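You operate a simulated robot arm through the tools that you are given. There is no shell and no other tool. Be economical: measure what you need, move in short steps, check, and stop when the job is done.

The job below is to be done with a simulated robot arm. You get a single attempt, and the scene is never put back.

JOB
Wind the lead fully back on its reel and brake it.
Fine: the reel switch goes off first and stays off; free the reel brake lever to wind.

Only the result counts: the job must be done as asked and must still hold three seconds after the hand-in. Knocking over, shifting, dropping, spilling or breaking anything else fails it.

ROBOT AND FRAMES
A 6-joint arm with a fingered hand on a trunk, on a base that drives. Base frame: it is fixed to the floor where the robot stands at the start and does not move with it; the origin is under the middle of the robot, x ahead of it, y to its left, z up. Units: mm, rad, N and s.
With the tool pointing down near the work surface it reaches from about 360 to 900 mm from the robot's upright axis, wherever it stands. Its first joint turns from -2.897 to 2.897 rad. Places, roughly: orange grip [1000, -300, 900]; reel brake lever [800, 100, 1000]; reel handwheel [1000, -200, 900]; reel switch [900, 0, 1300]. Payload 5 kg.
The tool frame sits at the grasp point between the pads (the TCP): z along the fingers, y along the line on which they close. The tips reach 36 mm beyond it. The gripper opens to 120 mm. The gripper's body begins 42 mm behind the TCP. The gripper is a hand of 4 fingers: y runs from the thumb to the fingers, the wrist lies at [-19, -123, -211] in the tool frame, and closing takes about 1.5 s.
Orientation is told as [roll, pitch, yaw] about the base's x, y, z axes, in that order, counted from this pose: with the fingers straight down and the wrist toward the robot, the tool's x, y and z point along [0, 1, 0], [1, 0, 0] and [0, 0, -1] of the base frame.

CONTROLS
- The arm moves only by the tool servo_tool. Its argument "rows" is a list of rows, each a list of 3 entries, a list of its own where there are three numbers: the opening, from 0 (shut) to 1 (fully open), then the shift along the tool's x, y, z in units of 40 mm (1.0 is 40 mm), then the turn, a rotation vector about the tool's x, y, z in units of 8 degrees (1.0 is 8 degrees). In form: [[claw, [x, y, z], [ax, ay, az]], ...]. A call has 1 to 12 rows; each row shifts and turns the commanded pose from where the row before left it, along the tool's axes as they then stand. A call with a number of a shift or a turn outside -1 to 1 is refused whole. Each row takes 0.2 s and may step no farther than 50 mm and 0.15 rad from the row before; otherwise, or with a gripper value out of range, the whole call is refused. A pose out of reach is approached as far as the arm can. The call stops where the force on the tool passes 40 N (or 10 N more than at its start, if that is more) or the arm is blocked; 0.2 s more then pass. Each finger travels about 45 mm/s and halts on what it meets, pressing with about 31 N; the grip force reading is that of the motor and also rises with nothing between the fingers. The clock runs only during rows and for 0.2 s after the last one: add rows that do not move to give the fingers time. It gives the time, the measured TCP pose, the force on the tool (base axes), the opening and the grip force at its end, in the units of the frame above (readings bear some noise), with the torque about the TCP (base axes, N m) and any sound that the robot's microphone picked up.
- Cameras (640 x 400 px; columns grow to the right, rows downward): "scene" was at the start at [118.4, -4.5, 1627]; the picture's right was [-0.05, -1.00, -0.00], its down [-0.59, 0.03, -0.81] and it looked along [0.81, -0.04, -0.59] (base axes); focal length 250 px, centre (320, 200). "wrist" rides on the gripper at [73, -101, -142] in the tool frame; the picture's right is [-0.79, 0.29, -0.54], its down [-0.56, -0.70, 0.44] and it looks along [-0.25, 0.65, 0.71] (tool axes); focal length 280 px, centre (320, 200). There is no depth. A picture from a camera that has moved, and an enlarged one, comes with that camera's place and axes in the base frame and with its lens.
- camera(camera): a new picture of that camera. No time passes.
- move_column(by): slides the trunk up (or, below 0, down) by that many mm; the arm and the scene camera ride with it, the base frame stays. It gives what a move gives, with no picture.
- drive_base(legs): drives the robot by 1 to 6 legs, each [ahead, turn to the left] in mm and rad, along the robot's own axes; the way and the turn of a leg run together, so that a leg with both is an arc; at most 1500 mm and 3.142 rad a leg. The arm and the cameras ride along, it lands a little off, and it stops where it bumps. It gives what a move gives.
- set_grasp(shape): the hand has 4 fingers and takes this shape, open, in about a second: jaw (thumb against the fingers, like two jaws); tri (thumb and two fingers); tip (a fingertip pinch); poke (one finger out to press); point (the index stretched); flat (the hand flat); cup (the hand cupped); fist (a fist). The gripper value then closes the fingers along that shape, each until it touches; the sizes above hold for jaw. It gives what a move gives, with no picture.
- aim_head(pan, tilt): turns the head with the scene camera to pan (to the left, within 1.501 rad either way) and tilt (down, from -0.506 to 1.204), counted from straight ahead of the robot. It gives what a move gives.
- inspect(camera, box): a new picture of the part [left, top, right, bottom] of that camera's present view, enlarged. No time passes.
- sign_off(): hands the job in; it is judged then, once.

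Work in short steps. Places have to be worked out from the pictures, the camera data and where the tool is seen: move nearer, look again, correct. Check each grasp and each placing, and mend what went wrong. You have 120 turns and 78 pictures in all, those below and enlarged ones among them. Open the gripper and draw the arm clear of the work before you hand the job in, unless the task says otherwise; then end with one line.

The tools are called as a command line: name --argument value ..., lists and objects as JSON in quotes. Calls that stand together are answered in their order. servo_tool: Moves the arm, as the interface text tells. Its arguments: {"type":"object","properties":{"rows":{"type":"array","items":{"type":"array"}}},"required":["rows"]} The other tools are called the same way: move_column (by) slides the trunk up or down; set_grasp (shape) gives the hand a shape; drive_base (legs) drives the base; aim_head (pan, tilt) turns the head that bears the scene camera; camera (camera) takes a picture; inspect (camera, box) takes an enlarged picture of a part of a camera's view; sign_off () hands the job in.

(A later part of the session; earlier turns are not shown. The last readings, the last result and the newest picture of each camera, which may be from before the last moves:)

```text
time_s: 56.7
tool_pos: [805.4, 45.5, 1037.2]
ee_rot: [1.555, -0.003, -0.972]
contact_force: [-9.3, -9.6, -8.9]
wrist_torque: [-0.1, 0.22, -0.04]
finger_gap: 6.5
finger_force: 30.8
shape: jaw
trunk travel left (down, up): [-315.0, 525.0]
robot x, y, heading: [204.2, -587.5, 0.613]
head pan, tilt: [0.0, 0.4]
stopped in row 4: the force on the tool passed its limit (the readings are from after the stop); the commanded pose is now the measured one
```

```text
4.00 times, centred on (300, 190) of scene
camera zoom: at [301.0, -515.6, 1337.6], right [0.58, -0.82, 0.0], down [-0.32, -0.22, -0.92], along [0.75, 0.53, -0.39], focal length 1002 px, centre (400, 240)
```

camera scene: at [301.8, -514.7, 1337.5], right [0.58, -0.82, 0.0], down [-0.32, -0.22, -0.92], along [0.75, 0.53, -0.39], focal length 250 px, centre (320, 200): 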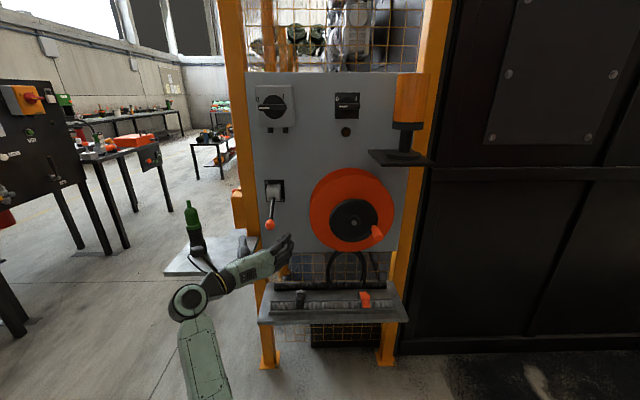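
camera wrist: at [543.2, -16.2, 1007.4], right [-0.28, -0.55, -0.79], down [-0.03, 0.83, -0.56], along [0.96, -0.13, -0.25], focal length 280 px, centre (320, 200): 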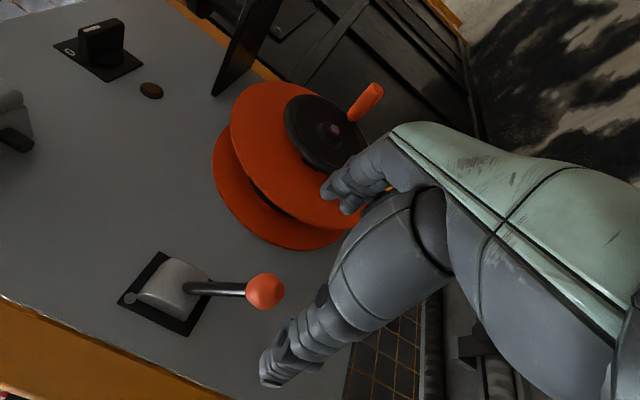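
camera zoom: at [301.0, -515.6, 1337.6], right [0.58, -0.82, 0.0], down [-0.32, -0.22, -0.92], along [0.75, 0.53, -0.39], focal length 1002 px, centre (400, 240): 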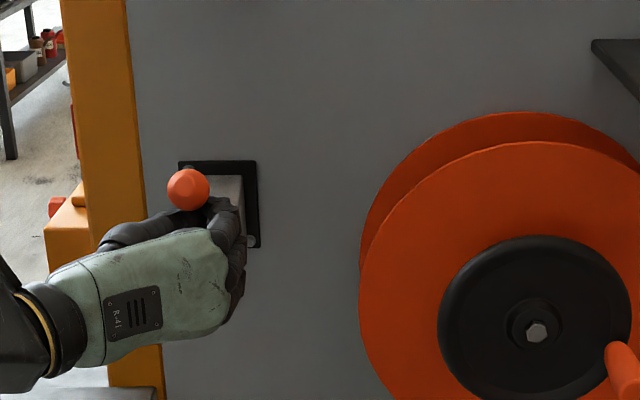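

Force stopped it at z≈1037. I try a little more, purely upward, to tell a stop from friction.

servo_tool --rows '[[0, [0.2, 0, -0.1], [0, 0, 0]], [0, [0.25, 0, 0], [0, 0, 0]], [0, [0.25, 0, 0], [0, 0, 0]], [0, [0.25, 0, 0], [0, 0, 0]]]'

inspect --camera "scene" --box '[220, 140, 380, 240]'

camera --camera "wrist"

```text
time_s: 57.2
tool_pos: [805.9, 43.8, 1040.1]
ee_rot: [1.533, -0.005, -0.977]
contact_force: [-4.2, -4.8, -14.3]
wrist_torque: [-0.17, 0.34, 0.0]
finger_gap: 6.1
finger_force: 31.3
shape: jaw
trunk travel left (down, up): [-315.0, 525.0]
robot x, y, heading: [198.1, -588.1, 0.613]
head pan, tilt: [0.0, 0.4]
stopped in row 2: the force on the tool passed its limit (the readings are from after the stop); the commanded pose is now the measured one
```

```text
4.00 times, centred on (300, 190) of scene
camera zoom: at [301.9, -515.1, 1337.7], right [0.58, -0.82, 0.0], down [-0.32, -0.22, -0.92], along [0.75, 0.53, -0.39], focal length 1002 px, centre (400, 240)
```

zoom: 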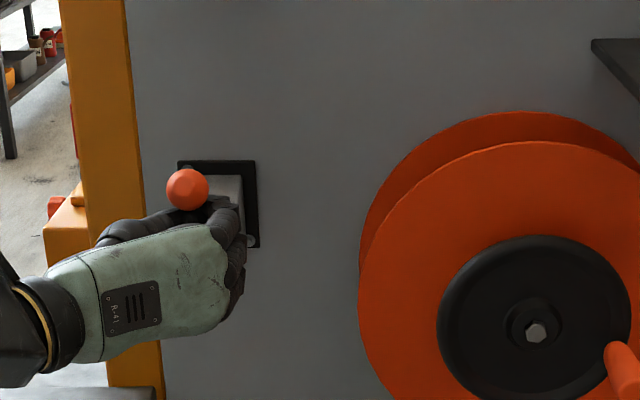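

```text
42 pictures are left
camera wrist: at [631.4, 51.0, 1117.9], right [-0.31, -0.56, -0.77], down [-0.04, 0.81, -0.58], along [0.95, -0.15, -0.27], focal length 280 px, centre (320, 200)
```

wrist: 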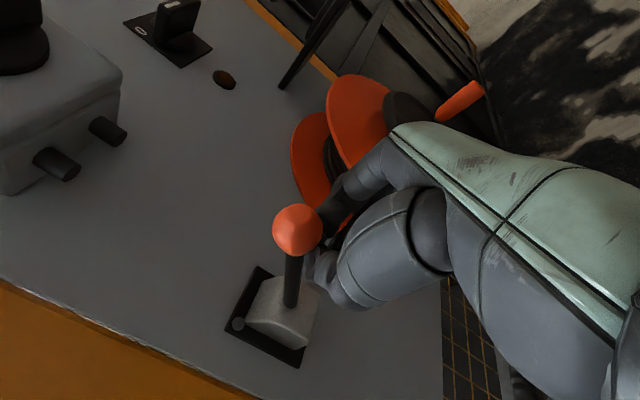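

The lever is well above horizontal and solidly stopped. I open and back away to see if it stays.

servo_tool --rows '[[0.4, [0, 0, 0], [0, 0, 0]], [0.8, [0, 0, 0], [0, 0, 0]], [1, [0, 0, 0], [0, 0, 0]], [1, [0, 0, 0], [0, 0, 0]], [1, [0, 0, 0], [0, 0, 0]], [1, [0, 0, 0], [0, 0, 0]], [1, [0, 0, -1], [0, 0, 0]], [1, [0, 0, -1], [0, 0, 0]], [1, [0, 0, -1], [0, 0, 0]], [1, [0, 0, 0], [0, 0, 0]]]'

inspect --camera "scene" --box '[240, 150, 420, 262]'

camera --camera "wrist"

```text
time_s: 59.4
tool_pos: [704.3, -23.6, 1045.9]
ee_rot: [1.541, -0.004, -0.975]
contact_force: [-0.4, -0.3, -0.6]
wrist_torque: [0.02, -0.03, 0.01]
finger_gap: 119.7
finger_force: 0.1
shape: jaw
trunk travel left (down, up): [-315.0, 525.0]
robot x, y, heading: [202.6, -585.2, 0.615]
head pan, tilt: [0.0, 0.4]
```

```text
3.56 times, centred on (330, 206) of scene
camera zoom: at [301.9, -514.8, 1337.5], right [0.58, -0.82, 0.0], down [-0.32, -0.22, -0.92], along [0.75, 0.53, -0.39], focal length 891 px, centre (284, 179)
```

zoom: 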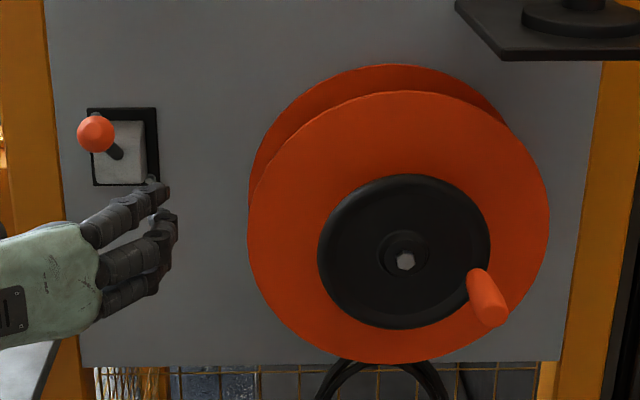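

```text
40 pictures are left
camera wrist: at [531.1, -16.9, 1124.0], right [-0.3, -0.56, -0.77], down [-0.04, 0.82, -0.58], along [0.95, -0.15, -0.27], focal length 280 px, centre (320, 200)
```

wrist: 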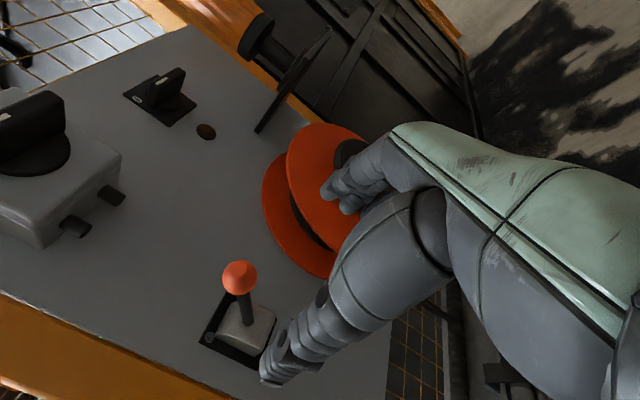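

The lever is up (knob z≈1066) and stays. Now I study the reel and how the lead leaves it.

inspect --camera "scene" --box '[270, 225, 414, 315]'

inspect --camera "scene" --box '[300, 160, 400, 222]'

```text
4.44 times, centred on (342, 270) of scene
camera zoom: at [301.9, -514.8, 1337.5], right [0.58, -0.82, 0.0], down [-0.32, -0.22, -0.92], along [0.75, 0.53, -0.39], focal length 1113 px, centre (222, -111)
```

zoom: 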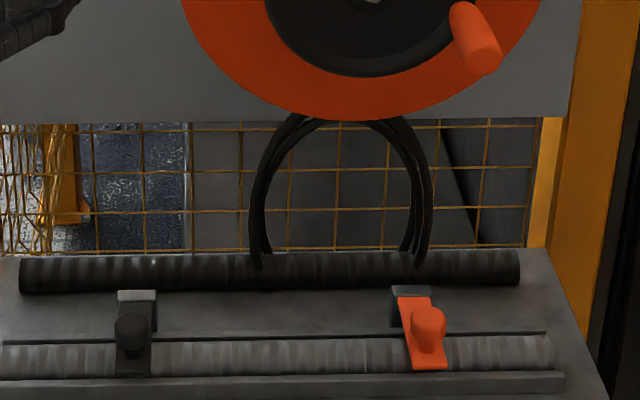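

```text
6.40 times, centred on (350, 191) of scene
camera zoom: at [301.9, -514.8, 1337.5], right [0.58, -0.82, 0.0], down [-0.32, -0.22, -0.92], along [0.75, 0.53, -0.39], focal length 1603 px, centre (128, 258)
```

zoom: 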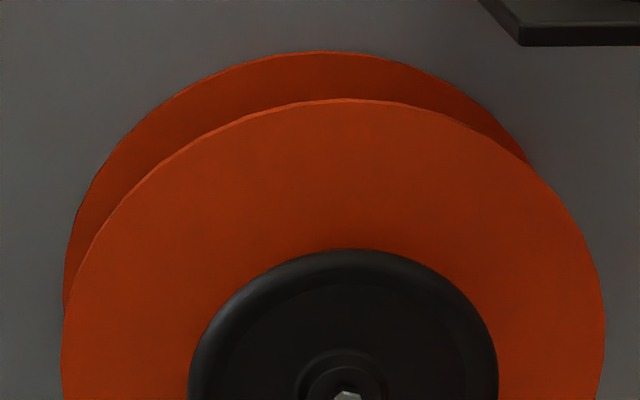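

The hub is at about (F697, R708, z937) and the crank grip at (658, 778, 925), radius ≈71 mm. I move across in front of the grip with the hand open.

servo_tool --rows '[[1, [-0.33, 0.98, 0], [0.11, 0.2, 0]], [1, [-0.33, 0.98, 0], [0, 0, 0]], [1, [-0.33, 0.98, 0], [0, 0, 0]], [1, [-0.33, 0.98, 0], [0, 0, 0]], [1, [-0.33, 0.98, 0], [0, 0, 0]], [1, [-0.33, 0.98, 0], [0, 0, 0]], [1, [-0.33, 0.98, 0], [0, 0, 0]], [1, [-0.33, 0.98, 0], [0, 0, 0]], [1, [-0.33, 0.98, 0], [0, 0, 0]], [1, [0, 0, 0], [0, 0, 0]]]'

camera --camera "wrist"

inspect --camera "scene" --box '[270, 160, 430, 260]'

```text
time_s: 61.6
tool_pos: [908.4, -313.3, 929.8]
ee_rot: [1.569, -0.005, -0.957]
contact_force: [0.7, 0.2, 0.6]
wrist_torque: [-0.03, -0.06, -0.02]
finger_gap: 119.5
finger_force: 0.1
shape: jaw
trunk travel left (down, up): [-315.0, 525.0]
robot x, y, heading: [199.0, -583.9, 0.613]
head pan, tilt: [0.0, 0.4]
```

```text
37 pictures are left
camera wrist: at [731.8, -311.4, 1003.5], right [-0.28, -0.55, -0.79], down [-0.04, 0.82, -0.56], along [0.96, -0.13, -0.25], focal length 280 px, centre (320, 200)
```

wrist: 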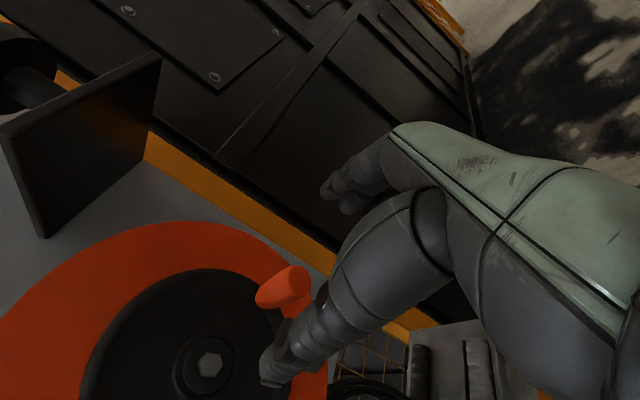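

```text
4.00 times, centred on (350, 210) of scene
camera zoom: at [301.2, -514.9, 1337.6], right [0.58, -0.82, 0.0], down [-0.32, -0.22, -0.92], along [0.75, 0.53, -0.39], focal length 1002 px, centre (200, 160)
```

zoom: 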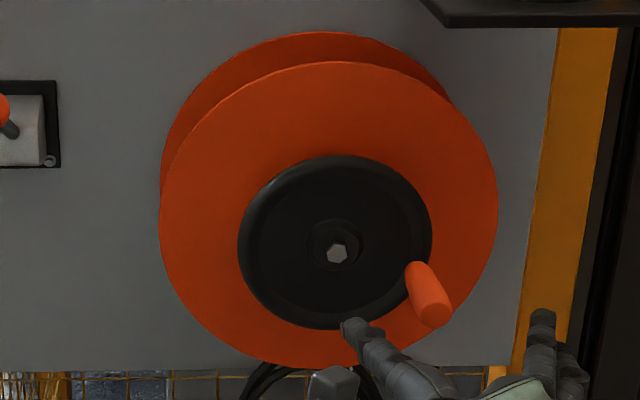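

The grip sits at about R 775, z 924, right between the jaws. I advance 84 mm and close.

servo_tool --rows '[[1, [-0.12, -0.06, 0.7], [0, 0, 0]], [1, [0, 0, 0.7], [0, 0, 0]], [1, [0, 0, 0.7], [0, 0, 0]], [1, [0, 0, 0], [0, 0, 0]], [0.6, [0, 0, 0], [0, 0, 0]], [0.3, [0, 0, 0], [0, 0, 0]], [0, [0, 0, 0], [0, 0, 0]], [0, [0, 0, 0], [0, 0, 0]], [0, [0, 0, 0], [0, 0, 0]], [0, [0, 0, 0], [0, 0, 0]], [0, [0, 0, 0], [0, 0, 0]]]'

inspect --camera "scene" --box '[270, 160, 430, 260]'

camera --camera "wrist"

```text
time_s: 64.0
tool_pos: [974.9, -261.0, 925.4]
ee_rot: [1.567, -0.004, -0.957]
contact_force: [-0.5, 2.0, 0.7]
wrist_torque: [0.02, 0.02, 0.04]
finger_gap: 16.4
finger_force: 31.1
shape: jaw
trunk travel left (down, up): [-315.0, 525.0]
robot x, y, heading: [198.1, -585.4, 0.616]
head pan, tilt: [0.0, 0.4]
```

```text
4.00 times, centred on (350, 210) of scene
camera zoom: at [301.4, -514.7, 1337.6], right [0.58, -0.82, 0.0], down [-0.32, -0.22, -0.92], along [0.75, 0.53, -0.39], focal length 1002 px, centre (200, 160)
```

zoom: 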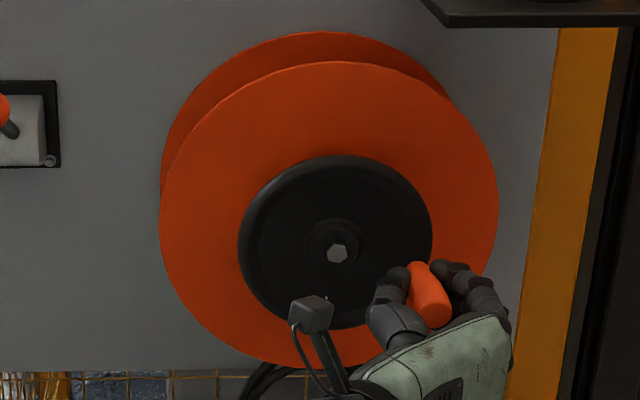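

```text
34 pictures are left
camera wrist: at [798.5, -259.4, 998.5], right [-0.28, -0.55, -0.79], down [-0.04, 0.82, -0.56], along [0.96, -0.12, -0.25], focal length 280 px, centre (320, 200)
```

wrist: 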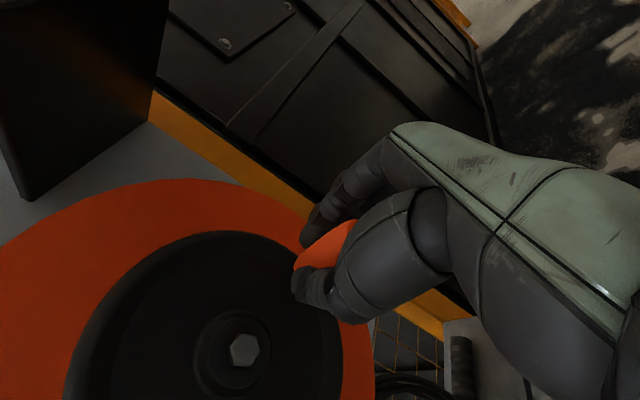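

Gripped at radius ~67 mm, about -11°. I try a cautious quarter turn clockwise and watch forces and the hanging lead.

servo_tool --rows '[[0, [-0.541, -0.207, 0], [0, 0, 0]], [0, [-0.438, -0.381, 0], [0, 0, 0]], [0, [-0.282, -0.506, 0], [0, 0, 0]], [0, [-0.09, -0.573, 0], [0, 0, 0]]]'

camera --camera "scene"

```text
time_s: 65.0
tool_pos: [936.1, -209.9, 871.0]
ee_rot: [1.57, -0.005, -0.959]
contact_force: [-0.1, -1.1, 6.0]
wrist_torque: [0.05, -0.14, -0.11]
finger_gap: 16.0
finger_force: 31.0
shape: jaw
trunk travel left (down, up): [-315.0, 525.0]
robot x, y, heading: [199.4, -585.1, 0.611]
head pan, tilt: [0.0, 0.4]
```

```text
33 pictures are left
camera scene: at [300.5, -515.7, 1337.7], right [0.58, -0.82, 0.0], down [-0.32, -0.22, -0.92], along [0.75, 0.53, -0.39], focal length 250 px, centre (320, 200)
```

scene: 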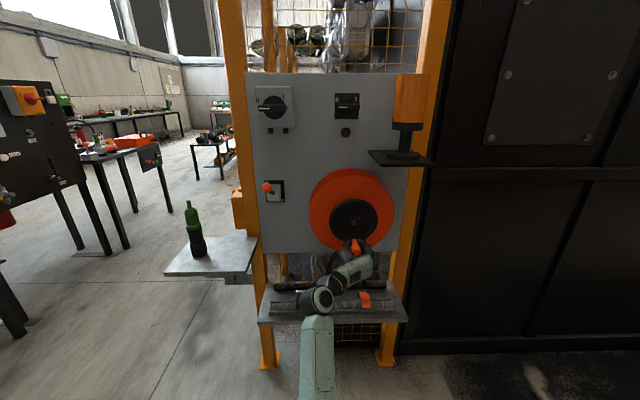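

The wheel turns freely (about 6 N). I complete this clockwise turn.

servo_tool --rows '[[0, [0.11, -0.569, 0], [0, 0, 0]], [0, [0.299, -0.498, 0], [0, 0, 0]], [0, [0.451, -0.366, 0], [0, 0, 0]], [0, [0.549, -0.189, 0], [0, 0, 0]], [0, [0.579, 0.01, 0], [0, 0, 0]], [0, [0.541, 0.209, 0], [0, 0, 0]], [0, [0.438, 0.381, 0], [0, 0, 0]], [0, [0.282, 0.506, 0], [0, 0, 0]], [0, [0.09, 0.573, 0], [0, 0, 0]]]'

inspect --camera "scene" --box '[270, 160, 430, 310]'

```text
time_s: 67.0
tool_pos: [937.6, -211.9, 1008.5]
ee_rot: [1.574, -0.005, -0.962]
contact_force: [12.2, 6.4, 24.8]
wrist_torque: [0.26, -0.37, -0.05]
finger_gap: 14.3
finger_force: 31.1
shape: jaw
trunk travel left (down, up): [-315.0, 525.0]
robot x, y, heading: [200.5, -587.7, 0.612]
head pan, tilt: [0.0, 0.4]
```

```text
2.67 times, centred on (350, 235) of scene
camera zoom: at [300.6, -516.4, 1338.0], right [0.57, -0.82, 0.0], down [-0.32, -0.22, -0.92], along [0.75, 0.53, -0.39], focal length 668 px, centre (240, 107)
```

zoom: 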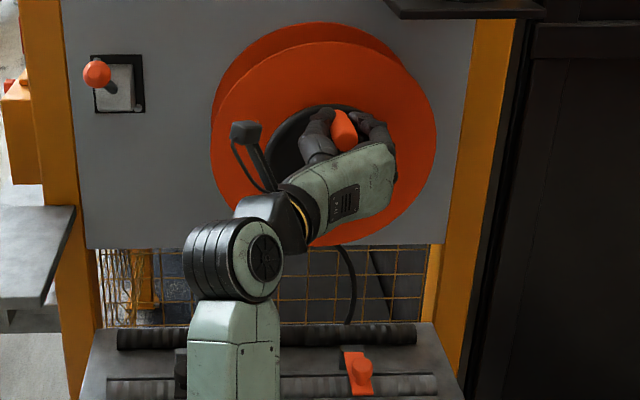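

Fewer strands hang on the right now, so clockwise seems to wind in. I finish the turn with a slight upward trim of the circle's centre.

servo_tool --rows '[[0, [-0.06, 0.569, 0], [0, 0, 0]], [0, [-0.25, 0.498, 0], [0, 0, 0]], [0, [-0.451, 0.366, 0], [0, 0, 0]], [0, [-0.549, 0.189, 0], [0, 0, 0]], [0, [-0.579, -0.01, 0], [0, 0, 0]]]'

inspect --camera "scene" --box '[270, 160, 430, 310]'

```text
time_s: 68.2
tool_pos: [975.3, -261.8, 928.4]
ee_rot: [1.568, -0.003, -0.957]
contact_force: [0.5, 1.5, 0.4]
wrist_torque: [-0.03, 0.08, -0.13]
finger_gap: 15.2
finger_force: 31.4
shape: jaw
trunk travel left (down, up): [-315.0, 525.0]
robot x, y, heading: [201.0, -584.1, 0.611]
head pan, tilt: [0.0, 0.4]
```

```text
2.67 times, centred on (350, 235) of scene
camera zoom: at [301.3, -514.7, 1337.5], right [0.58, -0.82, 0.0], down [-0.32, -0.22, -0.92], along [0.75, 0.53, -0.39], focal length 668 px, centre (240, 107)
```

zoom: 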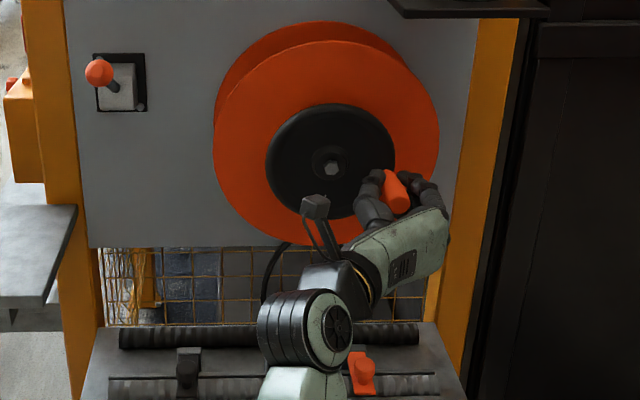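

I look closely at the visible left strands for comparison with before.

inspect --camera "scene" --box '[270, 225, 414, 315]'

```text
4.44 times, centred on (342, 270) of scene
camera zoom: at [301.3, -514.7, 1337.5], right [0.58, -0.82, 0.0], down [-0.32, -0.22, -0.92], along [0.75, 0.53, -0.39], focal length 1113 px, centre (222, -111)
```

zoom: 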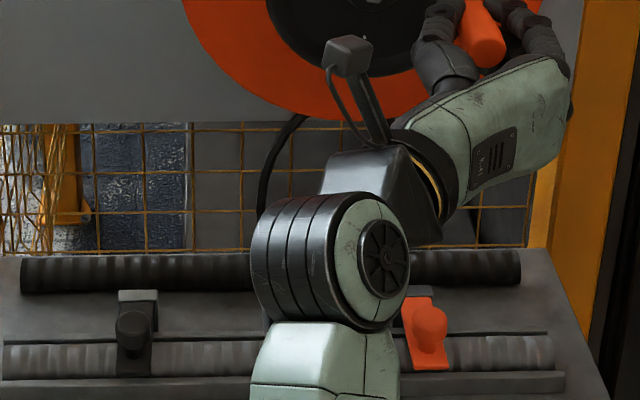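

One strand now remains on the left where two hung before, so clockwise is the winding direction. I do another full turn.

servo_tool --rows '[[0, [-0.541, -0.207, 0], [0, 0, 0]], [0, [-0.438, -0.381, 0], [0, 0, 0]], [0, [-0.282, -0.506, 0], [0, 0, 0]], [0, [-0.09, -0.573, 0], [0, 0, 0]], [0, [0.11, -0.569, 0], [0, 0, 0]], [0, [0.299, -0.498, 0], [0, 0, 0]], [0, [0.451, -0.366, 0], [0, 0, 0]], [0, [0.549, -0.189, 0], [0, 0, 0]], [0, [0.579, 0.01, 0], [0, 0, 0]], [0, [0.541, 0.209, 0], [0, 0, 0]], [0, [0.438, 0.381, 0], [0, 0, 0]], [0, [0.282, 0.506, 0], [0, 0, 0]]]'

servo_tool --rows '[[0, [0.09, 0.573, 0], [0, 0, 0]], [0, [-0.11, 0.569, 0], [0, 0, 0]], [0, [-0.299, 0.498, 0], [0, 0, 0]], [0, [-0.451, 0.366, 0], [0, 0, 0]], [0, [-0.549, 0.189, 0], [0, 0, 0]], [0, [-0.579, -0.01, 0], [0, 0, 0]]]'

inspect --camera "scene" --box '[270, 160, 430, 310]'

```text
time_s: 69.6
tool_pos: [921.5, -192.9, 880.6]
ee_rot: [1.556, -0.004, -0.985]
contact_force: [3.3, -25.7, -4.0]
wrist_torque: [-0.38, 0.14, -1.13]
finger_gap: 18.7
finger_force: 30.7
shape: jaw
trunk travel left (down, up): [-315.0, 525.0]
robot x, y, heading: [203.0, -584.6, 0.603]
head pan, tilt: [0.0, 0.4]
stopped in row 6: the force on the tool passed its limit (the readings are from after the stop); the commanded pose is now the measured one
```

```text
time_s: 70.5
tool_pos: [950.7, -234.4, 889.3]
ee_rot: [1.603, -0.012, -0.953]
contact_force: [-12.3, 2.6, 14.5]
wrist_torque: [0.08, -0.12, 0.2]
finger_gap: 17.5
finger_force: 31.2
shape: jaw
trunk travel left (down, up): [-315.0, 525.0]
robot x, y, heading: [204.2, -586.3, 0.616]
head pan, tilt: [0.0, 0.4]
stopped in row 4: the force on the tool passed its limit (the readings are from after the stop); the commanded pose is now the measured one
```

```text
2.67 times, centred on (350, 235) of scene
camera zoom: at [298.4, -516.9, 1338.1], right [0.58, -0.82, 0.0], down [-0.32, -0.22, -0.92], along [0.75, 0.53, -0.39], focal length 668 px, centre (240, 107)
```

zoom: 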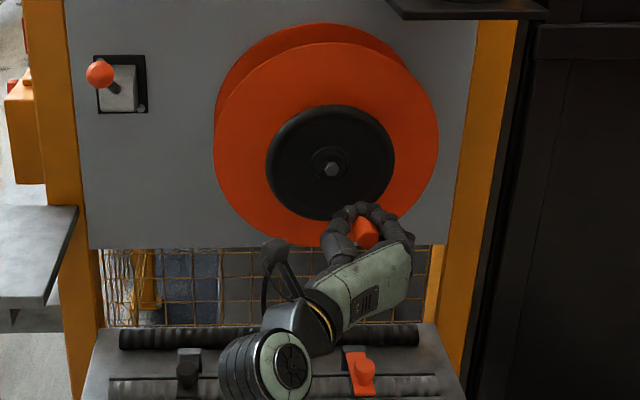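

A hard stop came at about -110°, and my queued second call then moved the crank back slightly. I re-wind clockwise gently to the stop.

servo_tool --rows '[[0, [-0.12, -0.2, 0], [0, 0, 0]], [0, [-0.12, -0.24, 0], [0, 0, 0]], [0, [-0.02, -0.3, 0], [0, 0, 0]], [0, [0, -0.3, 0], [0, 0, 0]], [0, [0.08, -0.28, 0], [0, 0, 0]], [0, [0.12, -0.26, 0], [0, 0, 0]], [0, [0.12, -0.2, 0], [0, 0, 0]], [0, [0.12, -0.2, 0], [0, 0, 0]]]'

inspect --camera "scene" --box '[270, 160, 430, 310]'

```text
time_s: 71.9
tool_pos: [919.6, -194.9, 879.5]
ee_rot: [1.587, -0.008, -0.98]
contact_force: [9.7, -21.1, 8.6]
wrist_torque: [-0.33, -0.2, -0.8]
finger_gap: 18.1
finger_force: 31.1
shape: jaw
trunk travel left (down, up): [-315.0, 525.0]
robot x, y, heading: [198.8, -588.3, 0.603]
head pan, tilt: [0.0, 0.4]
stopped in row 7: the force on the tool passed its limit (the readings are from after the stop); the commanded pose is now the measured one
```

```text
2.67 times, centred on (350, 235) of scene
camera zoom: at [301.8, -518.2, 1337.4], right [0.57, -0.82, 0.0], down [-0.32, -0.22, -0.92], along [0.76, 0.52, -0.39], focal length 668 px, centre (240, 107)
```

zoom: 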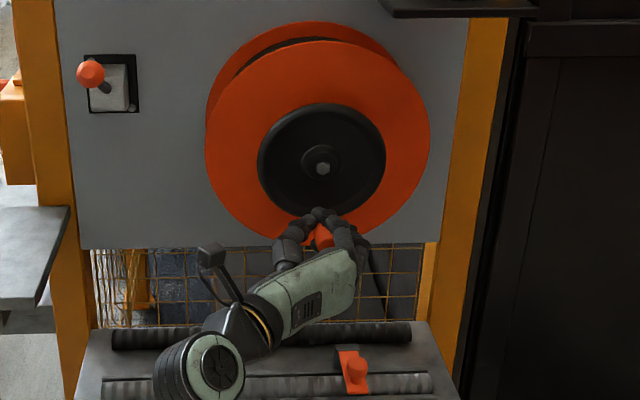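

Stopped at the same place again, no strands hang any more, and the drum looks full. I release the crank gently and back straight out.

servo_tool --rows '[[0.25, [0, 0, 0], [0, 0, 0]], [0.4, [0, 0, 0], [0, 0, 0]], [0.6, [0, 0, 0], [0, 0, 0]], [0.8, [0, 0, 0], [0, 0, 0]], [1, [0, 0, 0], [0, 0, 0]], [1, [0, 0, 0], [0, 0, 0]], [1, [0, 0, -0.7], [0, 0, 0]], [1, [0, 0, -0.8], [0, 0, 0]], [1, [0, 0, -0.8], [0, 0, 0]], [1, [0, 0, 0], [0, 0, 0]]]'

inspect --camera "scene" --box '[270, 160, 430, 310]'

```text
time_s: 74.1
tool_pos: [843.7, -241.2, 875.6]
ee_rot: [1.579, -0.009, -0.972]
contact_force: [-0.3, 0.4, -0.1]
wrist_torque: [-0.01, -0.03, -0.04]
finger_gap: 119.4
finger_force: 0.1
shape: jaw
trunk travel left (down, up): [-315.0, 525.0]
robot x, y, heading: [196.9, -586.2, 0.607]
head pan, tilt: [0.0, 0.4]
```

```text
2.67 times, centred on (350, 235) of scene
camera zoom: at [302.2, -515.6, 1337.6], right [0.57, -0.82, 0.0], down [-0.32, -0.22, -0.92], along [0.76, 0.53, -0.39], focal length 668 px, centre (240, 107)
```

zoom: 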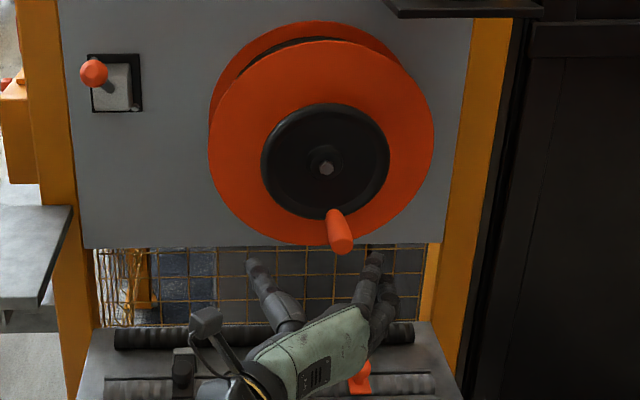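

The crank seems to have sprung back a few degrees. I look closer at the bottom of the reel and the crank for residual slack.

inspect --camera "scene" --box '[310, 190, 390, 240]'

inspect --camera "scene" --box '[300, 160, 400, 222]'

```text
8.00 times, centred on (350, 215) of scene
camera zoom: at [302.2, -515.6, 1337.6], right [0.57, -0.82, 0.0], down [-0.32, -0.22, -0.92], along [0.76, 0.53, -0.39], focal length 2004 px, centre (80, 80)
```

zoom: 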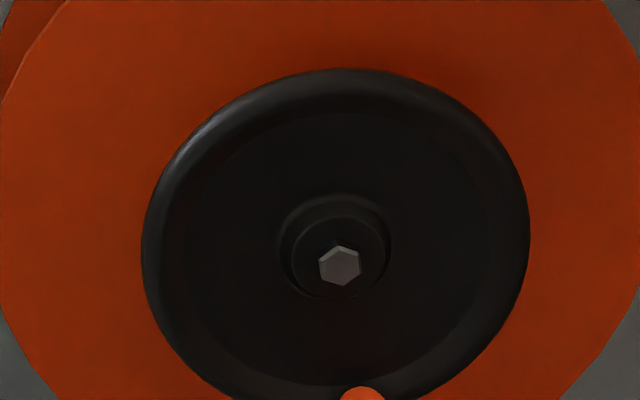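

```text
6.40 times, centred on (350, 191) of scene
camera zoom: at [302.2, -515.6, 1337.6], right [0.57, -0.82, 0.0], down [-0.32, -0.22, -0.92], along [0.76, 0.53, -0.39], focal length 1603 px, centre (128, 258)
```

zoom: 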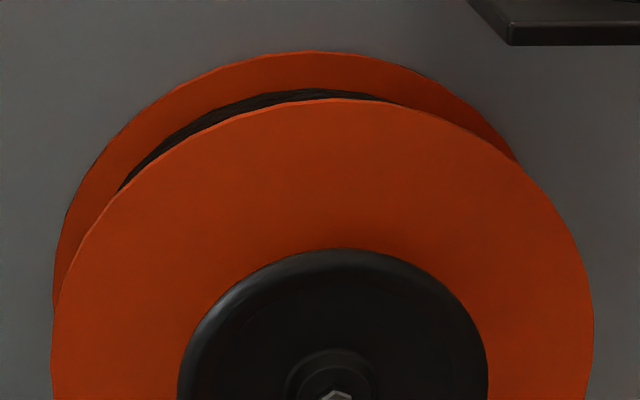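

The crank sits at about -83°, a bit short of the stop. I re-grip it there, wind gently to the stop, then relax the force before opening.

servo_tool --rows '[[1, [0, 0.87, 0], [0.09, -0.06, 0]], [1, [0, 0, 0.8], [0, 0, 0]], [1, [0, 0, 0.8], [0, 0, 0]], [1, [0, 0, 0.77], [0, 0, 0]], [0.7, [0, 0, 0], [0, 0, 0]], [0.4, [0, 0, 0], [0, 0, 0]], [0.1, [0, 0, 0], [0, 0, 0]], [0.1, [0, 0, 0], [0, 0, 0]], [0.1, [0, 0, 0], [0, 0, 0]], [0.1, [0, 0, 0], [0, 0, 0]], [0.1, [0, 0, 0], [0, 0, 0]]]'

servo_tool --rows '[[0.1, [0, -0.15, 0], [0, 0, 0]], [0.1, [0, -0.15, 0], [0, 0, 0]], [0.1, [0, -0.15, 0], [0, 0, 0]], [0.1, [0.02, -0.15, 0], [0, 0, 0]], [0.1, [0.02, -0.15, 0], [0, 0, 0]]]'

```text
time_s: 76.5
tool_pos: [939.6, -215.1, 875.5]
ee_rot: [1.576, -0.01, -0.96]
contact_force: [2.1, 1.7, 1.2]
wrist_torque: [0.06, 0.02, -0.06]
finger_gap: 15.4
finger_force: 31.1
shape: jaw
trunk travel left (down, up): [-315.0, 525.0]
robot x, y, heading: [201.9, -588.6, 0.609]
head pan, tilt: [0.0, 0.4]
```

```text
time_s: 77.7
tool_pos: [925.1, -195.7, 877.1]
ee_rot: [1.573, -0.005, -0.967]
contact_force: [16.5, -24.6, 1.6]
wrist_torque: [-0.28, -0.13, -1.14]
finger_gap: 16.9
finger_force: 31.6
shape: jaw
trunk travel left (down, up): [-315.0, 525.0]
robot x, y, heading: [198.9, -583.2, 0.603]
head pan, tilt: [0.0, 0.4]
```

The stop is felt again (~29 N at R≈691). I back off in tiny steps to zero load and see where the wheel rests.

servo_tool --rows '[[0.1, [0, 0.06, 0], [0, 0, 0]], [0.1, [0, 0, 0], [0, 0, 0]]]'

servo_tool --rows '[[0.1, [0, 0.06, 0], [0, 0, 0]], [0.1, [0, 0, 0], [0, 0, 0]]]'

servo_tool --rows '[[0.1, [0, 0.06, 0], [0, 0, 0]], [0.1, [0, 0, 0], [0, 0, 0]]]'

```text
time_s: 78.3
tool_pos: [925.1, -196.3, 878.5]
ee_rot: [1.575, -0.008, -0.961]
contact_force: [8.8, -22.2, 0.3]
wrist_torque: [-0.24, -0.03, -1.06]
finger_gap: 16.8
finger_force: 31.2
shape: jaw
trunk travel left (down, up): [-315.0, 525.0]
robot x, y, heading: [202.4, -588.2, 0.603]
head pan, tilt: [0.0, 0.4]
```

```text
time_s: 78.9
tool_pos: [927.6, -196.4, 878.4]
ee_rot: [1.574, -0.008, -0.959]
contact_force: [4.2, -19.1, 0.5]
wrist_torque: [-0.26, 0.0, -0.88]
finger_gap: 17.2
finger_force: 30.8
shape: jaw
trunk travel left (down, up): [-315.0, 525.0]
robot x, y, heading: [199.2, -584.9, 0.61]
head pan, tilt: [0.0, 0.4]
```

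```text
time_s: 79.5
tool_pos: [927.9, -197.5, 877.9]
ee_rot: [1.575, -0.006, -0.957]
contact_force: [-1.8, -16.7, -0.8]
wrist_torque: [-0.17, 0.07, -0.76]
finger_gap: 17.5
finger_force: 30.7
shape: jaw
trunk travel left (down, up): [-315.0, 525.0]
robot x, y, heading: [203.8, -590.2, 0.608]
head pan, tilt: [0.0, 0.4]
```

Force is falling steadily. I take two more relaxing steps and then open.

servo_tool --rows '[[0.1, [0, 0.06, 0], [0, 0, 0]], [0.1, [0, 0.06, 0], [0, 0, 0]], [0.1, [0, 0, 0], [0, 0, 0]]]'

inspect --camera "scene" --box '[310, 190, 390, 240]'

```text
time_s: 80.3
tool_pos: [929.2, -201.3, 878.9]
ee_rot: [1.574, -0.008, -0.957]
contact_force: [-8.8, -4.8, -2.7]
wrist_torque: [-0.12, 0.16, -0.21]
finger_gap: 17.2
finger_force: 30.8
shape: jaw
trunk travel left (down, up): [-315.0, 525.0]
robot x, y, heading: [202.1, -585.3, 0.607]
head pan, tilt: [0.0, 0.4]
```

```text
8.00 times, centred on (350, 215) of scene
camera zoom: at [301.3, -516.5, 1337.7], right [0.57, -0.82, 0.0], down [-0.32, -0.22, -0.92], along [0.76, 0.53, -0.39], focal length 2004 px, centre (80, 80)
```

zoom: 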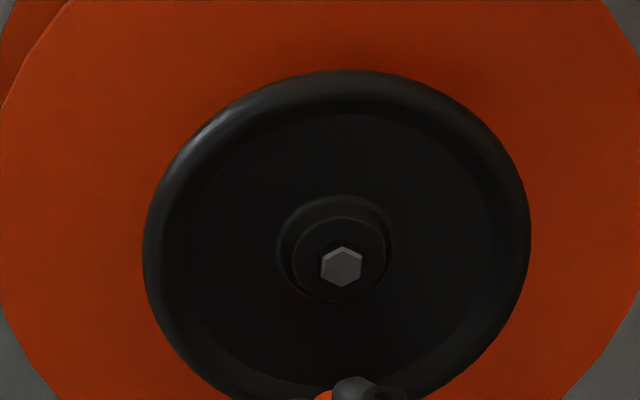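

Load is now about zero with the crank at ~-97°. I open slowly and check that it stays.

servo_tool --rows '[[0.18, [0, 0, 0], [0, 0, 0]], [0.22, [0, 0, 0], [0, 0, 0]], [0.26, [0, 0, 0], [0, 0, 0]], [0.3, [0, 0, 0], [0, 0, 0]], [0.4, [0, 0, 0], [0, 0, 0]], [0.6, [0, 0, 0], [0, 0, 0]], [0.8, [0, 0, 0], [0, 0, 0]], [1, [0, 0, 0], [0, 0, 0]], [1, [0, 0, 0], [0, 0, 0]], [1, [0, 0, 0], [0, 0, 0]]]'

inspect --camera "scene" --box '[310, 190, 390, 240]'

```text
time_s: 82.5
tool_pos: [930.3, -201.4, 879.2]
ee_rot: [1.574, -0.009, -0.957]
contact_force: [0.1, -0.2, 0.0]
wrist_torque: [0.0, -0.02, 0.0]
finger_gap: 119.4
finger_force: 0.1
shape: jaw
trunk travel left (down, up): [-315.0, 525.0]
robot x, y, heading: [201.4, -586.0, 0.607]
head pan, tilt: [0.0, 0.4]
```

```text
8.00 times, centred on (350, 215) of scene
camera zoom: at [302.2, -516.0, 1337.6], right [0.57, -0.82, 0.0], down [-0.32, -0.22, -0.92], along [0.76, 0.53, -0.39], focal length 2004 px, centre (80, 80)
```

zoom: 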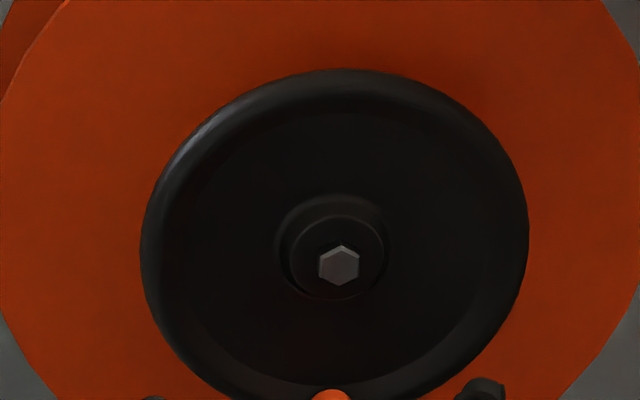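

The crank rests at the stop. I back straight out, then move up and left in front of the brake lever, closing the hand on the way.

servo_tool --rows '[[1, [0, 0, -0.7], [0, 0, 0]], [1, [0, 0, -0.8], [0, 0, 0]], [1, [0, 0, -0.8], [0, 0, 0]], [1, [0, 0, 0], [0, 0, 0]]]'

servo_tool --rows '[[0.8, [0.85, -0.7, 0], [0, 0, 0]], [0.6, [0.85, -0.7, 0], [0, 0, 0]], [0.4, [0.85, -0.7, 0], [0, 0, 0]], [0.2, [0.85, -0.7, 0], [0, 0, 0]], [0, [0.85, -0.7, 0], [0, 0, 0]], [0, [0.85, -0.7, 0], [0, 0, 0]], [0, [0.85, -0.7, 0], [0, 0, 0]], [0, [0.3, -0.9, 0], [0, 0, 0]], [0, [0, -0.9, 0], [0, 0, 0]], [0, [0, 0, 0], [0, 0, 0]]]'

inspect --camera "scene" --box '[240, 140, 432, 260]'

camera --camera "wrist"

```text
time_s: 83.5
tool_pos: [855.1, -255.1, 877.5]
ee_rot: [1.572, -0.009, -0.958]
contact_force: [-0.2, 0.3, -0.6]
wrist_torque: [0.0, -0.02, -0.01]
finger_gap: 119.6
finger_force: 0.0
shape: jaw
trunk travel left (down, up): [-315.0, 525.0]
robot x, y, heading: [202.8, -588.7, 0.609]
head pan, tilt: [0.0, 0.4]
```

```text
time_s: 85.7
tool_pos: [699.8, -33.1, 1125.5]
ee_rot: [1.576, -0.01, -0.96]
contact_force: [0.9, -0.1, -0.3]
wrist_torque: [0.01, -0.01, 0.02]
finger_gap: 0.0
finger_force: 31.0
shape: jaw
trunk travel left (down, up): [-315.0, 525.0]
robot x, y, heading: [200.5, -585.5, 0.607]
head pan, tilt: [0.0, 0.4]
```

```text
3.33 times, centred on (336, 200) of scene
camera zoom: at [302.5, -516.3, 1337.6], right [0.57, -0.82, 0.0], down [-0.32, -0.22, -0.92], along [0.76, 0.53, -0.39], focal length 835 px, centre (267, 200)
```

zoom: 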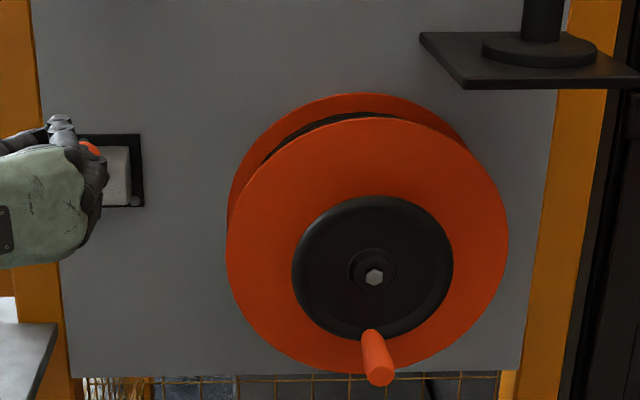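

```text
21 pictures are left
camera wrist: at [524.1, -30.8, 1198.4], right [-0.27, -0.55, -0.79], down [-0.04, 0.82, -0.56], along [0.96, -0.13, -0.24], focal length 280 px, centre (320, 200)
```

wrist: 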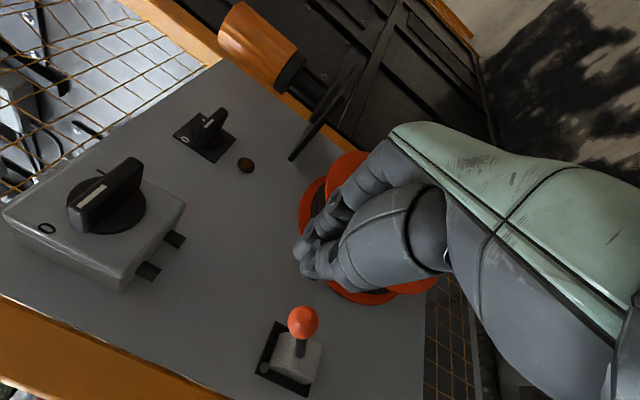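

The crank is still at the stop. I slide the closed fingers in above the lever knob and then press down.

servo_tool --rows '[[0, [0.25, -0.05, 0.8], [0, 0, 0]], [0, [0, 0, 0.8], [0, 0, 0]], [0, [0, 0, 0.8], [0, 0, 0]], [0, [0, 0, 0.75], [0, 0, 0]], [0, [0, 0, 0], [0, 0, 0]]]'

servo_tool --rows '[[0, [-0.4, 0, 0], [0, 0, 0]], [0, [-0.4, 0, 0], [0, 0, 0]], [0, [-0.4, 0, 0], [0, 0, 0]], [0, [-0.4, 0, -0.05], [0, 0, 0]], [0, [-0.4, 0, -0.05], [0, 0, 0]], [0, [-0.4, 0, -0.05], [0, 0, 0]]]'

camera --camera "wrist"

```text
time_s: 86.9
tool_pos: [801.9, 41.4, 1134.5]
ee_rot: [1.575, -0.009, -0.958]
contact_force: [0.6, -0.1, 0.8]
wrist_torque: [0.01, 0.0, 0.0]
finger_gap: 0.1
finger_force: 31.1
shape: jaw
trunk travel left (down, up): [-315.0, 525.0]
robot x, y, heading: [199.0, -585.5, 0.608]
head pan, tilt: [0.0, 0.4]
```

```text
time_s: 88.3
tool_pos: [796.4, 38.7, 1037.4]
ee_rot: [1.572, -0.007, -0.958]
contact_force: [2.7, -0.3, 0.3]
wrist_torque: [-0.02, -0.16, 0.0]
finger_gap: 0.2
finger_force: 31.7
shape: jaw
trunk travel left (down, up): [-315.0, 525.0]
robot x, y, heading: [199.7, -586.9, 0.606]
head pan, tilt: [0.0, 0.4]
```

```text
20 pictures are left
camera wrist: at [621.0, 40.2, 1110.4], right [-0.27, -0.55, -0.79], down [-0.04, 0.82, -0.56], along [0.96, -0.13, -0.25], focal length 280 px, centre (320, 200)
```

wrist: 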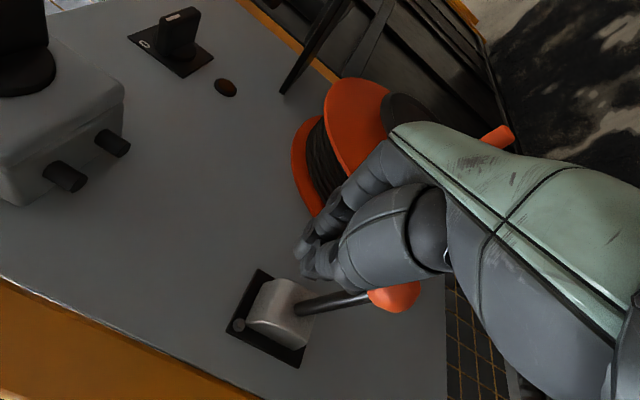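

The lever is going down with the hand. I keep pressing along the arc to its lower stop.

servo_tool --rows '[[0, [-0.4, 0, 0], [0, 0, 0]], [0, [-0.4, 0, 0.05], [0, 0, 0]], [0, [-0.4, 0, 0.08], [0, 0, 0]], [0, [-0.3, 0, 0.1], [0, 0, 0]], [0, [-0.3, 0, 0.1], [0, 0, 0]], [0, [-0.25, 0, 0.1], [0, 0, 0]], [0, [-0.25, 0, 0.1], [0, 0, 0]], [0, [-0.25, 0, 0], [0, 0, 0]]]'

inspect --camera "scene" --box '[240, 140, 432, 260]'

```text
time_s: 89.5
tool_pos: [805.2, 39.6, 989.5]
ee_rot: [1.608, -0.005, -0.963]
contact_force: [-7.1, -9.0, 18.6]
wrist_torque: [0.02, -0.04, -0.03]
finger_gap: 0.0
finger_force: 30.9
shape: jaw
trunk travel left (down, up): [-315.0, 525.0]
robot x, y, heading: [198.5, -588.8, 0.608]
head pan, tilt: [0.0, 0.4]
stopped in row 5: the force on the tool passed its limit (the readings are from after the stop); the commanded pose is now the measured one
```

```text
3.33 times, centred on (336, 200) of scene
camera zoom: at [299.7, -518.5, 1338.0], right [0.57, -0.82, 0.0], down [-0.32, -0.22, -0.92], along [0.76, 0.53, -0.39], focal length 835 px, centre (267, 200)
```

zoom: 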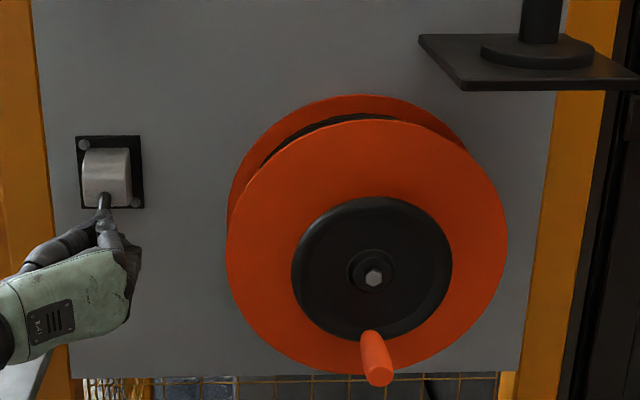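

Force stopped the press at z≈990, consistent with the knob at ~935. I lift slightly, back away, and check the lever.

servo_tool --rows '[[0, [0.4, 0, 0], [0, 0, 0]], [0, [0.5, 0, -0.5], [0, 0, 0]], [0, [0, 0, -1], [0, 0, 0]], [0, [0, 0, -1], [0, 0, 0]], [0, [0, 0, -1], [0, 0, 0]], [0, [0, 0, 0], [0, 0, 0]]]'

camera --camera "wrist"

inspect --camera "scene" --box '[230, 150, 390, 250]'

```text
time_s: 90.9
tool_pos: [691.0, -37.8, 1014.5]
ee_rot: [1.594, -0.007, -0.961]
contact_force: [-0.9, -0.5, -0.7]
wrist_torque: [0.0, -0.02, -0.04]
finger_gap: 0.0
finger_force: 31.5
shape: jaw
trunk travel left (down, up): [-315.0, 525.0]
robot x, y, heading: [201.4, -587.7, 0.605]
head pan, tilt: [0.0, 0.4]
```

```text
18 pictures are left
camera wrist: at [514.0, -36.4, 1083.7], right [-0.26, -0.54, -0.8], down [-0.03, 0.83, -0.55], along [0.96, -0.12, -0.23], focal length 280 px, centre (320, 200)
```

wrist: 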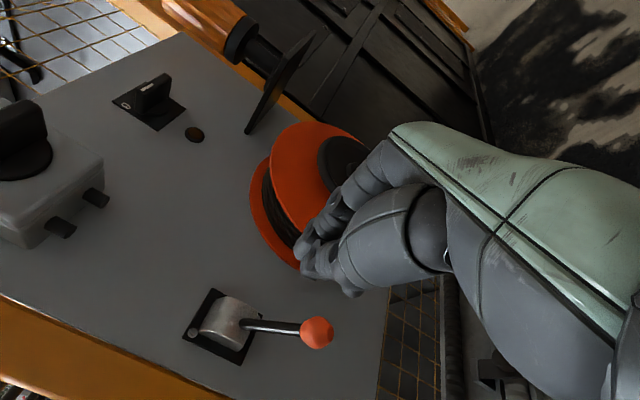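

```text
4.00 times, centred on (310, 200) of scene
camera zoom: at [302.3, -515.9, 1337.6], right [0.57, -0.82, 0.0], down [-0.32, -0.22, -0.92], along [0.76, 0.53, -0.39], focal length 1002 px, centre (360, 200)
```

zoom: 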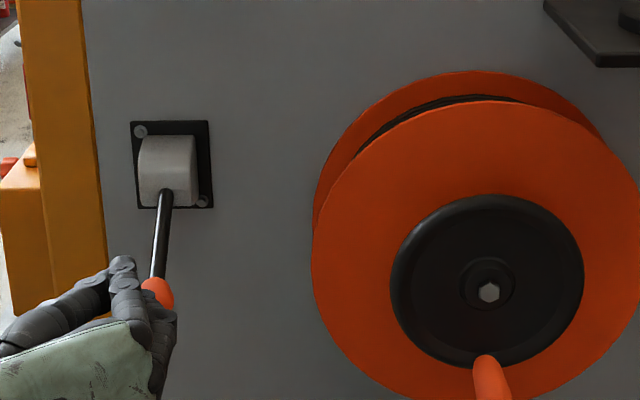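

The brake is back at its lower stop (knob z≈930). However, the crank may have settled a few degrees short of its end stop when released; to be sure of "fully", I'll free the brake once more and push the crank to the stop by one-sided contact. First I realign in front of the lever, open.

servo_tool --rows '[[0.5, [-0.7, 0, 0], [0, -0.17, 0]], [1, [-0.7, -0.06, 0], [0, 0, 0]], [1, [-0.65, 0, 0], [0, 0, 0]], [1, [0, 0, 0], [0, 0, 0]], [1, [0, 0, 0], [0, 0, 0]], [1, [0, 0, 0], [0, 0, 0]], [1, [0, 0, 0], [0, 0, 0]], [1, [0, 0, 0], [0, 0, 0]]]'

servo_tool --rows '[[1, [0, 0, 0.95], [0, 0, 0]], [1, [0, 0, 0.95], [0, 0, 0]], [1, [0, 0, 0.95], [0, 0, 0]], [1, [0, 0, 0.8], [0, 0, 0]], [0.6, [0, 0, 0], [0, 0, 0]], [0.3, [0, 0, 0], [0, 0, 0]], [0, [0, 0, 0], [0, 0, 0]], [0, [0, 0, 0], [0, 0, 0]], [0, [0, 0, 0], [0, 0, 0]], [0, [0, 0, 0], [0, 0, 0]], [0, [0, 0, 0], [0, 0, 0]]]'

inspect --camera "scene" --box '[230, 150, 390, 250]'

```text
time_s: 92.7
tool_pos: [690.9, -37.2, 931.8]
ee_rot: [1.571, -0.007, -0.961]
contact_force: [0.0, 0.5, 0.7]
wrist_torque: [0.02, 0.02, -0.01]
finger_gap: 119.1
finger_force: 0.0
shape: jaw
trunk travel left (down, up): [-315.0, 525.0]
robot x, y, heading: [198.3, -588.8, 0.613]
head pan, tilt: [0.0, 0.4]
```

```text
time_s: 95.1
tool_pos: [810.9, 47.2, 931.0]
ee_rot: [1.571, -0.008, -0.96]
contact_force: [1.2, 2.5, 0.0]
wrist_torque: [0.02, 0.06, -0.03]
finger_gap: 3.4
finger_force: 4.8
shape: jaw
trunk travel left (down, up): [-315.0, 525.0]
robot x, y, heading: [199.9, -584.3, 0.605]
head pan, tilt: [0.0, 0.4]
```

```text
4.00 times, centred on (310, 200) of scene
camera zoom: at [302.1, -516.0, 1337.6], right [0.57, -0.82, 0.0], down [-0.32, -0.22, -0.92], along [0.76, 0.53, -0.39], focal length 1002 px, centre (360, 200)
```

zoom: 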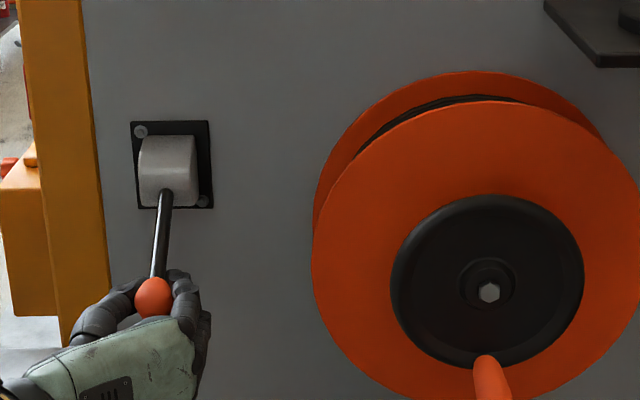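

Same grasp as before. I lift the lever along the arc to its upper stop.

servo_tool --rows '[[0, [0.4, 0, -0.2], [0, 0, 0]], [0, [0.4, 0, -0.12], [0, 0, 0]], [0, [0.4, 0, -0.06], [0, 0, 0]], [0, [0.4, 0, 0], [0, 0, 0]], [0, [0.4, 0, 0.03], [0, 0, 0]], [0, [0.4, 0, 0.1], [0, 0, 0]], [0, [0.35, 0, 0.1], [0, 0, 0]], [0, [0.2, 0, 0], [0, 0, 0]], [0, [0.2, 0, 0], [0, 0, 0]]]'

servo_tool --rows '[[0.4, [0, 0, 0], [0, 0, 0]], [0.8, [0, 0, 0], [0, 0, 0]], [1, [0, 0, 0], [0, 0, 0]], [1, [0, 0, 0], [0, 0, 0]], [1, [0, 0, 0], [0, 0, 0]], [1, [0, 0, 0], [0, 0, 0]], [1, [0, 0, -1], [0, 0, 0]], [1, [0, 0, -1], [0, 0, 0]], [1, [0, 0, -1], [0, 0, 0]], [1, [0, 0, 0], [0, 0, 0]]]'

inspect --camera "scene" --box '[240, 140, 432, 260]'

```text
time_s: 97.0
tool_pos: [805.7, 44.3, 1037.5]
ee_rot: [1.55, -0.007, -0.966]
contact_force: [-8.0, -8.4, -12.4]
wrist_torque: [-0.08, 0.28, -0.09]
finger_gap: 9.0
finger_force: 30.6
shape: jaw
trunk travel left (down, up): [-315.0, 525.0]
robot x, y, heading: [200.8, -585.7, 0.605]
head pan, tilt: [0.0, 0.4]
stopped in row 9: the force on the tool passed its limit (the readings are from after the stop); the commanded pose is now the measured one
```

```text
time_s: 99.2
tool_pos: [706.2, -22.0, 1040.6]
ee_rot: [1.555, -0.009, -0.966]
contact_force: [0.2, 0.0, -0.3]
wrist_torque: [0.02, 0.02, -0.01]
finger_gap: 119.5
finger_force: 0.1
shape: jaw
trunk travel left (down, up): [-315.0, 525.0]
robot x, y, heading: [198.4, -581.9, 0.608]
head pan, tilt: [0.0, 0.4]
```

```text
3.33 times, centred on (336, 200) of scene
camera zoom: at [302.1, -516.0, 1337.5], right [0.57, -0.82, 0.0], down [-0.32, -0.22, -0.92], along [0.76, 0.53, -0.39], focal length 835 px, centre (267, 200)
```

zoom: 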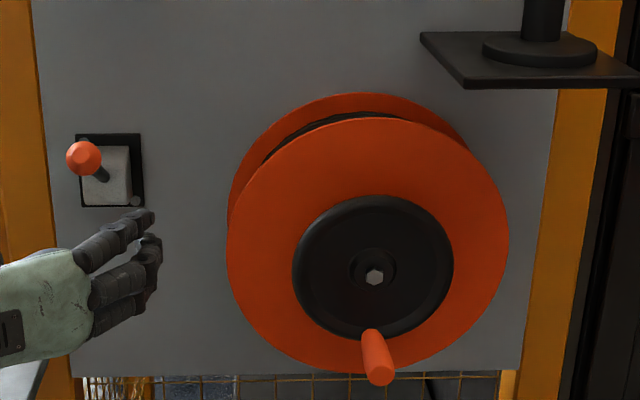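

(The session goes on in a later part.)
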